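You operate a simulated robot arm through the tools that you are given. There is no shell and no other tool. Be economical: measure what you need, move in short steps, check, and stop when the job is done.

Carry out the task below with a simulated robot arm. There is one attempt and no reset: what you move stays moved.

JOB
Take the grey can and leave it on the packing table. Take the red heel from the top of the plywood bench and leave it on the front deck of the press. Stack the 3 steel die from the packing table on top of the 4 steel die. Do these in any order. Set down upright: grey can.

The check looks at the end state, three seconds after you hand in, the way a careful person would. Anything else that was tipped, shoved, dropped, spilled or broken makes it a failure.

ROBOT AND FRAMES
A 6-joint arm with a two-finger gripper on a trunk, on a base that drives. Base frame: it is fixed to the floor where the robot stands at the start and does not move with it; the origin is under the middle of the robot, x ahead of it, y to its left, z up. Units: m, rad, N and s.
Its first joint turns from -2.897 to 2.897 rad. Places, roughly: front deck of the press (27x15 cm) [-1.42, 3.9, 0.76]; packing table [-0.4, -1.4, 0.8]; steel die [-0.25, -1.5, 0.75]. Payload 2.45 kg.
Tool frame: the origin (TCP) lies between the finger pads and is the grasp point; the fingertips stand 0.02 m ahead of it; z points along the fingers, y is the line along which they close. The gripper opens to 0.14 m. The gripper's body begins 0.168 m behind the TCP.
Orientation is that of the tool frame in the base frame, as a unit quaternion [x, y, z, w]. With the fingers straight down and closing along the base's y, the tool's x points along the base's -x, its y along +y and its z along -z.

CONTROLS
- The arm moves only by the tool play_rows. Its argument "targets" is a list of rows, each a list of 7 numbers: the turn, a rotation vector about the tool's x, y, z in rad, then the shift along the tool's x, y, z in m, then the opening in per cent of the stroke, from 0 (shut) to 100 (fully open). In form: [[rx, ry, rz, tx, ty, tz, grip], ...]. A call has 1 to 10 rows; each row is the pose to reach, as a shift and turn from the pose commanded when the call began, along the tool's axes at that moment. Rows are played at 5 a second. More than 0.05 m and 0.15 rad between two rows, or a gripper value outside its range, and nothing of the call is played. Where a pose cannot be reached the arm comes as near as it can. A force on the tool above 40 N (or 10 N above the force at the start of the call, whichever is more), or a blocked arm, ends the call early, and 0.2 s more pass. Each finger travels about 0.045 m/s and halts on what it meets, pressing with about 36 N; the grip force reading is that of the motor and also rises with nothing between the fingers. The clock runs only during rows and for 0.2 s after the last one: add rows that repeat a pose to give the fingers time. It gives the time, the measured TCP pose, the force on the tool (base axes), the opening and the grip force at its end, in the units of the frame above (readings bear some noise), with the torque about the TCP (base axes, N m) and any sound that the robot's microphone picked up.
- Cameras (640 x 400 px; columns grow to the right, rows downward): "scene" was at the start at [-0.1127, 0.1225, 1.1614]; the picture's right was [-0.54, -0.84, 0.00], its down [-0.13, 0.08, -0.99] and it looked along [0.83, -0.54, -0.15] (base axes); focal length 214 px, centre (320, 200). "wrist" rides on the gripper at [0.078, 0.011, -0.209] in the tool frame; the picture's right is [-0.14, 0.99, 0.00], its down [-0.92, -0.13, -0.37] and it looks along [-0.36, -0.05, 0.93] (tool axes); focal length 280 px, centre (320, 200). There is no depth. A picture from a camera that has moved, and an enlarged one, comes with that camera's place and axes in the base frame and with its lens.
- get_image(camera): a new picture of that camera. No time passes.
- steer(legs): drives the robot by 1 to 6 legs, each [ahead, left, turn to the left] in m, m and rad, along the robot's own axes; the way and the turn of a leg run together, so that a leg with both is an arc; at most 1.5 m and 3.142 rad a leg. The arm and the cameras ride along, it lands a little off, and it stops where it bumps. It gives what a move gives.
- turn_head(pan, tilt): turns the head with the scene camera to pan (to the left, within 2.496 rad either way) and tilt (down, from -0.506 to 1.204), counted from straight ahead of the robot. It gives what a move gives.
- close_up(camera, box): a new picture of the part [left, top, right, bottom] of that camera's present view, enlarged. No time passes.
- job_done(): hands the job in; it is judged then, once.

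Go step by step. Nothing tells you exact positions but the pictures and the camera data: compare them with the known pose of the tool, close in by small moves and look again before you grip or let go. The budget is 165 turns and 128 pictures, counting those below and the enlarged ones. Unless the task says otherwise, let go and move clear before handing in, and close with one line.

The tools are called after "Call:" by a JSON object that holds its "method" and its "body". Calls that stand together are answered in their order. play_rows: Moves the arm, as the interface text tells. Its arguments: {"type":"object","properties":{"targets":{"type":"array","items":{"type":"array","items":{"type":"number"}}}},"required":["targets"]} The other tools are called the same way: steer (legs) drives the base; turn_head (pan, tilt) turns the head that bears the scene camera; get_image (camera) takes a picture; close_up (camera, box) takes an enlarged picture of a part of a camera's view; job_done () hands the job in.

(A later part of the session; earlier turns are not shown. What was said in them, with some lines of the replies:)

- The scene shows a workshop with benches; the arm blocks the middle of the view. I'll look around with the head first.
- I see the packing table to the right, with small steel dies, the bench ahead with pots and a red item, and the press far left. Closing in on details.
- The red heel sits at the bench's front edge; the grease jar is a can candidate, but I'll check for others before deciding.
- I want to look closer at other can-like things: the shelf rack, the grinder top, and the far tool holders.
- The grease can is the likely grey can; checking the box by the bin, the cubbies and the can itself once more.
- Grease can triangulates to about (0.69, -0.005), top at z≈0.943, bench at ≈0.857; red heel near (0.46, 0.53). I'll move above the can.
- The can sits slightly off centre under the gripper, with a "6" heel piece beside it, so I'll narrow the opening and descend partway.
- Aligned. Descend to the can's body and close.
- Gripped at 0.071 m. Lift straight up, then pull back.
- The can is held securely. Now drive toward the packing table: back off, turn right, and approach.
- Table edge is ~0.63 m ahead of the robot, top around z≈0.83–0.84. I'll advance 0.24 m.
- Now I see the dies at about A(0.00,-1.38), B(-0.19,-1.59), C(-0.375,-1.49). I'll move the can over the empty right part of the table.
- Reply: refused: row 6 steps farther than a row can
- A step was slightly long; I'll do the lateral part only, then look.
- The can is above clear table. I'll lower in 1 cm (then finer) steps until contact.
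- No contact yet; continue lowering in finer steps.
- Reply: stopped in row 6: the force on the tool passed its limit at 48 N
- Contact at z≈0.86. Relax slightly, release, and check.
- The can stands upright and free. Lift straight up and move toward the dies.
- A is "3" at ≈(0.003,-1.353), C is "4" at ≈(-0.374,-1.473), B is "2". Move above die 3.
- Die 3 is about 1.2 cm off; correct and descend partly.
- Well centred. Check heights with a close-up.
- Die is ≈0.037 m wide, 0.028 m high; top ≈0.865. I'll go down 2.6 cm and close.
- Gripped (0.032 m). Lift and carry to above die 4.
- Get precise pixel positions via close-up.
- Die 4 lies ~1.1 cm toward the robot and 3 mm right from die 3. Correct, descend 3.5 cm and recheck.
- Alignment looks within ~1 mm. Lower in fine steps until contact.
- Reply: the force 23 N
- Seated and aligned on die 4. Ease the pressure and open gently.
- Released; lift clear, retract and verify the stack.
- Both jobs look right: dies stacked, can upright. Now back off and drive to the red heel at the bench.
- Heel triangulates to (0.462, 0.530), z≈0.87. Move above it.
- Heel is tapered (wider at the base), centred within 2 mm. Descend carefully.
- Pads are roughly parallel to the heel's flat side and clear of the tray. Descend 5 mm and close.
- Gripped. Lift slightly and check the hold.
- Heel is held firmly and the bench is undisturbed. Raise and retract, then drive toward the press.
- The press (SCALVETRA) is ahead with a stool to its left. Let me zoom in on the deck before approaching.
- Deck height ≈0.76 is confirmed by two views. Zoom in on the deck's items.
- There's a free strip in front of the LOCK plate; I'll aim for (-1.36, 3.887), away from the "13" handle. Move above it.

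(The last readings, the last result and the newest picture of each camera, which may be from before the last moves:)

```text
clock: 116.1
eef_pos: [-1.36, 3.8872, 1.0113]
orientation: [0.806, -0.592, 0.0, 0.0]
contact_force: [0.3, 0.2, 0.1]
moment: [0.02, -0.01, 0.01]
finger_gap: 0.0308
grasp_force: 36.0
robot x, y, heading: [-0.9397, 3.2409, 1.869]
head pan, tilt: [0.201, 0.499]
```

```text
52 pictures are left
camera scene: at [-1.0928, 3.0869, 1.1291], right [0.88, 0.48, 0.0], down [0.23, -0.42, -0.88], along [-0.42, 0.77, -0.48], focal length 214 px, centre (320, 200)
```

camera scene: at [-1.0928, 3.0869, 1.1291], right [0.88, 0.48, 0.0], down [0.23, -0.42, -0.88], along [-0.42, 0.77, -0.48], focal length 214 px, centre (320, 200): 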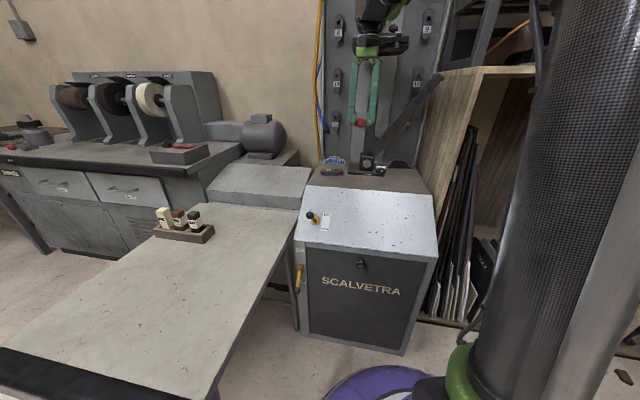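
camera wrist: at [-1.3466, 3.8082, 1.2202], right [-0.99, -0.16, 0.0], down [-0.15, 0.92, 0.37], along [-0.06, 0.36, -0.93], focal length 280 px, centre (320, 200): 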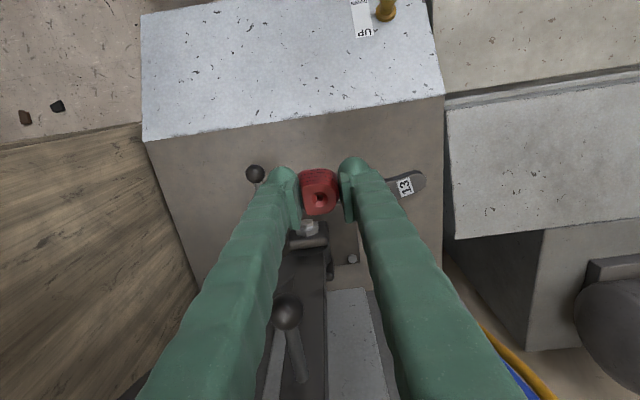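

Landing spot is clear and ~4–5 cm inside the deck's front edge. Descend, nudging 1 cm back.

Call:
{"method": "play_rows", "body": {"targets": [[0, 0, 0, -0.01, 0, 0.04, 8], [0, 0, 0, -0.01, 0, 0.08, 8], [0, 0, 0, -0.01, 0, 0.12, 8], [0, 0, 0, -0.01, 0, 0.16, 8], [0, 0, 0, -0.01, 0, 0.19, 8], [0, 0, 0, -0.01, 0, 0.2, 8]]}}

Call:
{"method": "get_image", "body": {"camera": "wrist"}}

Call:
{"method": "close_up", "body": {"camera": "scene", "box": [310, 130, 430, 205]}}

```text
clock: 117.5
eef_pos: [-1.3637, 3.8969, 0.811]
orientation: [0.805, -0.593, 0.0, 0.0]
contact_force: [-0.9, -0.1, 0.0]
moment: [0.01, 0.0, 0.02]
finger_gap: 0.0308
grasp_force: 36.1
robot x, y, heading: [-0.9392, 3.2438, 1.874]
head pan, tilt: [0.201, 0.499]
```

```text
51 pictures are left
camera wrist: at [-1.349, 3.8181, 1.0196], right [-0.99, -0.16, 0.0], down [-0.15, 0.92, 0.37], along [-0.06, 0.36, -0.93], focal length 280 px, centre (320, 200)
```

wrist: 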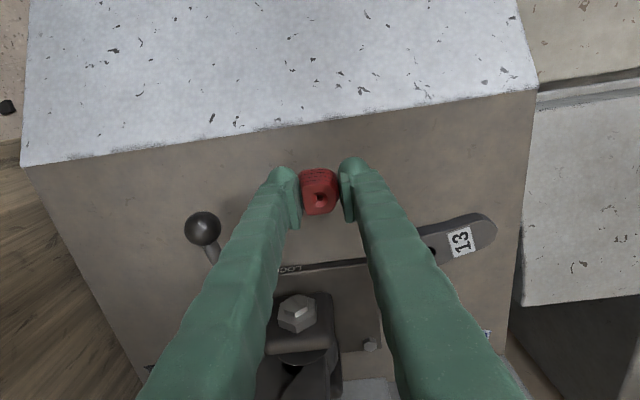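

```text
5.33 times, centred on (370, 168) of scene
camera zoom: at [-1.0928, 3.0869, 1.1291], right [0.88, 0.48, 0.0], down [0.23, -0.42, -0.88], along [-0.42, 0.77, -0.48], focal length 1144 px, centre (53, 373)
```

zoom: 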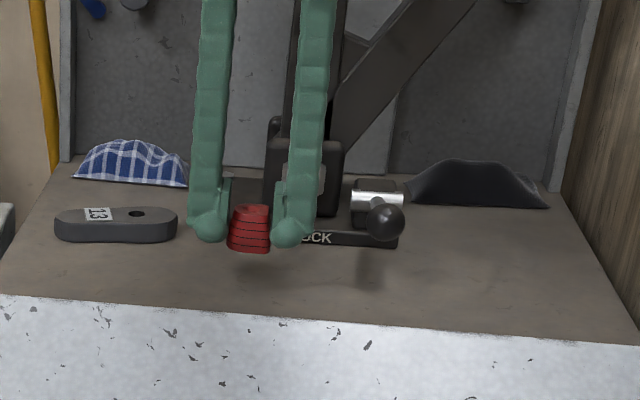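

Clear all around. Lower in fine steps until contact.

Call:
{"method": "play_rows", "body": {"targets": [[0, 0, 0, 0, 0, 0.006, 8], [0, 0, 0, 0, 0, 0.011, 8], [0, 0, 0, 0, 0, 0.015, 8], [0, 0, 0, 0, 0, 0.018, 8], [0, 0, 0, 0, 0, 0.021, 8], [0, 0, 0, 0, 0, 0.024, 8], [0, 0, 0, 0, 0, 0.026, 8]]}}

Call:
{"method": "close_up", "body": {"camera": "scene", "box": [310, 130, 430, 205]}}

```text
clock: 119.1
eef_pos: [-1.3635, 3.8952, 0.7857]
orientation: [0.805, -0.593, 0.0, 0.0]
contact_force: [0.6, 0.0, -0.2]
moment: [-0.02, 0.0, 0.03]
finger_gap: 0.0305
grasp_force: 36.0
robot x, y, heading: [-0.9369, 3.2469, 1.877]
head pan, tilt: [0.201, 0.499]
```

```text
5.33 times, centred on (370, 168) of scene
camera zoom: at [-1.0928, 3.0869, 1.1291], right [0.88, 0.48, 0.0], down [0.23, -0.42, -0.88], along [-0.42, 0.77, -0.48], focal length 1144 px, centre (53, 373)
```

zoom: 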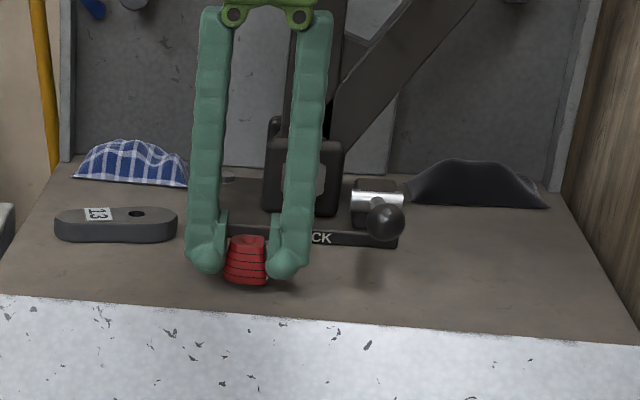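

Call:
{"method": "play_rows", "body": {"targets": [[0, 0, 0, 0, 0, 0.002, 8], [0, 0, 0, 0, 0, 0.004, 8], [0, 0, 0, 0, 0, 0.006, 8], [0, 0, 0, 0, 0, 0.008, 8], [0, 0, 0, 0, 0, 0.01, 8], [0, 0, 0, 0, 0, 0.011, 8]]}}

Call:
{"method": "close_up", "body": {"camera": "scene", "box": [310, 130, 430, 205]}}

```text
clock: 120.5
eef_pos: [-1.3619, 3.8951, 0.7745]
orientation: [0.806, -0.592, -0.001, -0.001]
contact_force: [-2.4, 6.6, 32.6]
moment: [0.18, -0.11, -0.02]
finger_gap: 0.0303
grasp_force: 35.9
robot x, y, heading: [-0.9333, 3.2459, 1.879]
head pan, tilt: [0.201, 0.499]
```

```text
5.33 times, centred on (370, 168) of scene
camera zoom: at [-1.0924, 3.0863, 1.1291], right [0.88, 0.48, 0.0], down [0.23, -0.42, -0.88], along [-0.42, 0.77, -0.48], focal length 1144 px, centre (53, 373)
```

zoom: 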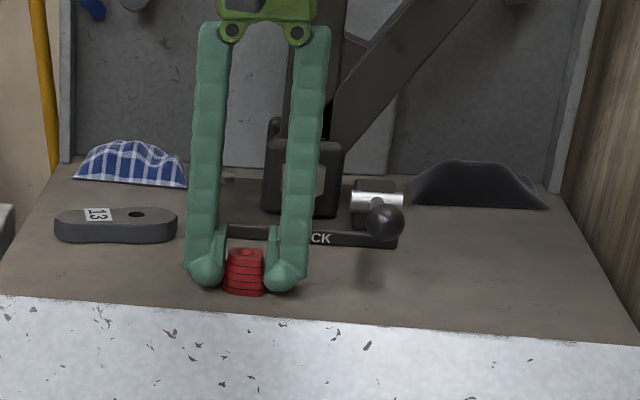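

The heel is seated on the deck. Relax and open slowly.

Call:
{"method": "play_rows", "body": {"targets": [[0, 0, 0, 0, 0, -0.002, 8], [0, 0, 0, 0, 0, -0.002, 18], [0, 0, 0, 0, 0, -0.002, 24], [0, 0, 0, 0, 0, -0.002, 32], [0, 0, 0, 0, 0, -0.002, 42], [0, 0, 0, 0, 0, -0.002, 44]]}}

Call:
{"method": "close_up", "body": {"camera": "scene", "box": [310, 130, 430, 205]}}

Call:
{"method": "get_image", "body": {"camera": "wrist"}}

```text
clock: 121.9
eef_pos: [-1.3643, 3.897, 0.776]
orientation: [0.807, -0.591, 0.0, 0.0]
contact_force: [-0.1, 0.3, -0.6]
moment: [0.02, -0.01, 0.04]
finger_gap: 0.0617
grasp_force: 0.0
robot x, y, heading: [-0.9369, 3.2418, 1.874]
head pan, tilt: [0.201, 0.499]
```

```text
5.33 times, centred on (370, 168) of scene
camera zoom: at [-1.0928, 3.0869, 1.1291], right [0.88, 0.48, 0.0], down [0.23, -0.42, -0.88], along [-0.42, 0.77, -0.48], focal length 1144 px, centre (53, 373)
```

zoom: 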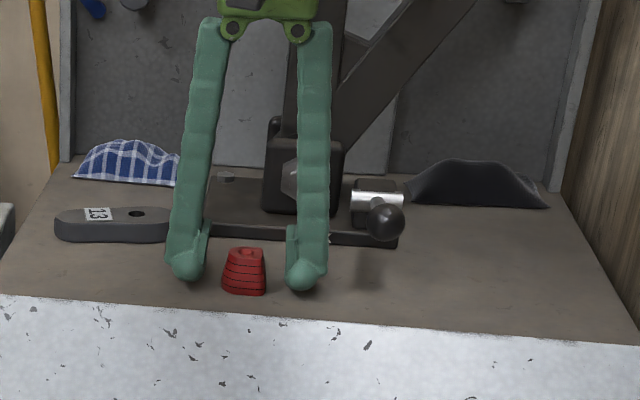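

```text
46 pictures are left
camera wrist: at [-1.3496, 3.8173, 0.985], right [-0.99, -0.16, 0.0], down [-0.15, 0.92, 0.37], along [-0.06, 0.36, -0.93], focal length 280 px, centre (320, 200)
```

wrist: 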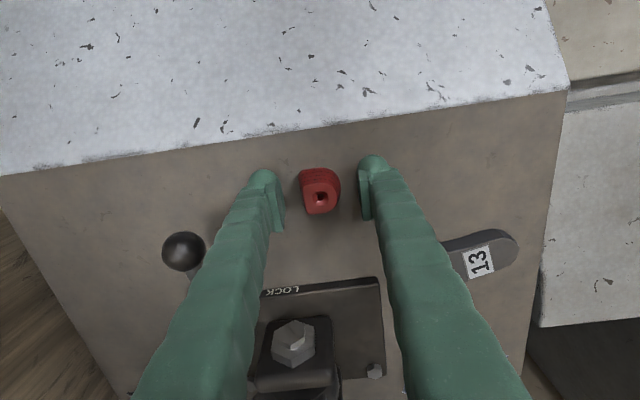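

The heel stands free on the deck. Lift straight up and pull back.

Call:
{"method": "play_rows", "body": {"targets": [[0, 0, 0, 0, 0, -0.03, 44], [0, 0, 0, 0, 0, -0.07, 44], [0, 0, 0, 0, 0, -0.11, 44], [0, 0, 0, 0, 0, -0.15, 44], [0, 0, 0, 0, 0, -0.19, 44], [0, 0, 0, 0.03, 0, -0.22, 44], [0, 0, 0, 0.07, 0, -0.24, 44], [0, 0, 0, 0.11, 0, -0.25, 44], [0, 0, 0, 0.15, 0, -0.25, 44], [0, 0, 0, 0.19, 0, -0.25, 44]]}}

Call:
{"method": "get_image", "body": {"camera": "scene"}}

Call:
{"method": "turn_head", "body": {"pan": 2.49, "tilt": 0.2}}

Call:
{"method": "get_image", "body": {"camera": "scene"}}

```text
clock: 124.1
eef_pos: [-1.306, 3.7152, 1.0248]
orientation: [0.805, -0.593, -0.001, 0.001]
contact_force: [-0.6, 0.0, -0.1]
moment: [-0.02, -0.04, -0.01]
finger_gap: 0.0616
grasp_force: 0.0
robot x, y, heading: [-0.9358, 3.2422, 1.877]
head pan, tilt: [0.201, 0.499]
```

```text
45 pictures are left
camera scene: at [-1.0929, 3.0871, 1.1291], right [0.88, 0.48, 0.0], down [0.23, -0.42, -0.88], along [-0.42, 0.77, -0.48], focal length 214 px, centre (320, 200)
```

scene: 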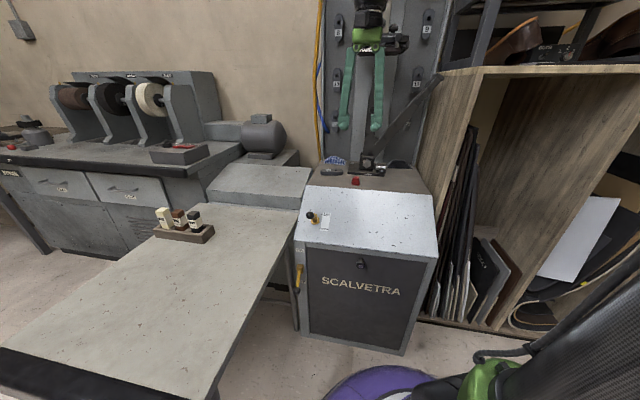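

```text
clock: 126.2
eef_pos: [-1.3054, 3.7154, 1.025]
orientation: [0.806, -0.592, 0.0, 0.0]
contact_force: [0.7, 0.1, 0.6]
moment: [0.01, -0.03, 0.02]
finger_gap: 0.0615
grasp_force: 0.0
robot x, y, heading: [-0.9357, 3.2419, 1.874]
head pan, tilt: [2.491, 0.201]
```

```text
44 pictures are left
camera scene: at [-1.0806, 2.9196, 1.1568], right [-0.94, 0.34, 0.0], down [0.07, 0.19, -0.98], along [-0.33, -0.92, -0.2], focal length 214 px, centre (320, 200)
```

scene: 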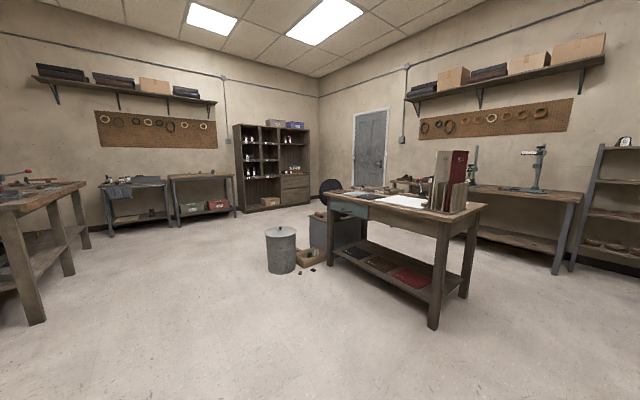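

All jobs appear done; checking the packing table and the dark bits near the bin.

Call:
{"method": "close_up", "body": {"camera": "scene", "box": [160, 160, 250, 220]}}

Call:
{"method": "close_up", "body": {"camera": "scene", "box": [255, 220, 345, 280]}}

```text
6.67 times, centred on (205, 190) of scene
camera zoom: at [-1.0806, 2.9196, 1.1568], right [-0.94, 0.34, 0.0], down [0.07, 0.19, -0.98], along [-0.33, -0.92, -0.2], focal length 1430 px, centre (1087, 267)
```

zoom: 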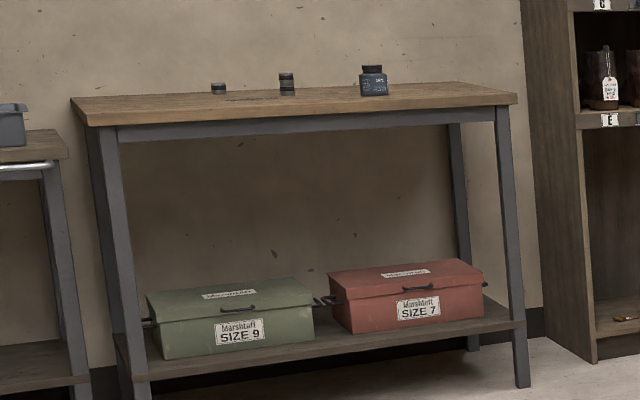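

```text
6.67 times, centred on (300, 250) of scene
camera zoom: at [-1.0806, 2.9196, 1.1568], right [-0.94, 0.34, 0.0], down [0.07, 0.19, -0.98], along [-0.33, -0.92, -0.2], focal length 1430 px, centre (453, -133)
```

zoom: 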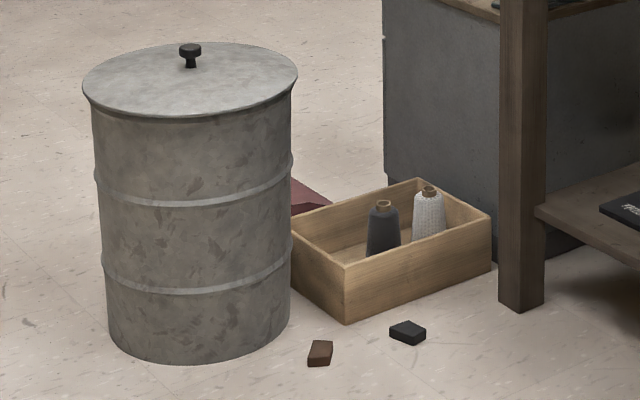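

Everything is in place, the floor scraps by the bin are just scenery, and the arm is clear. Handing in.

Call:
{"method": "job_done", "body": {}}

```text
The job is handed in.
```

All three jobs are done and handed in: the grey can (I took this to be the grease can) stands upright on the packing table, the 3 die is stacked on the 4 die, and the red heel is on the front deck of the press.
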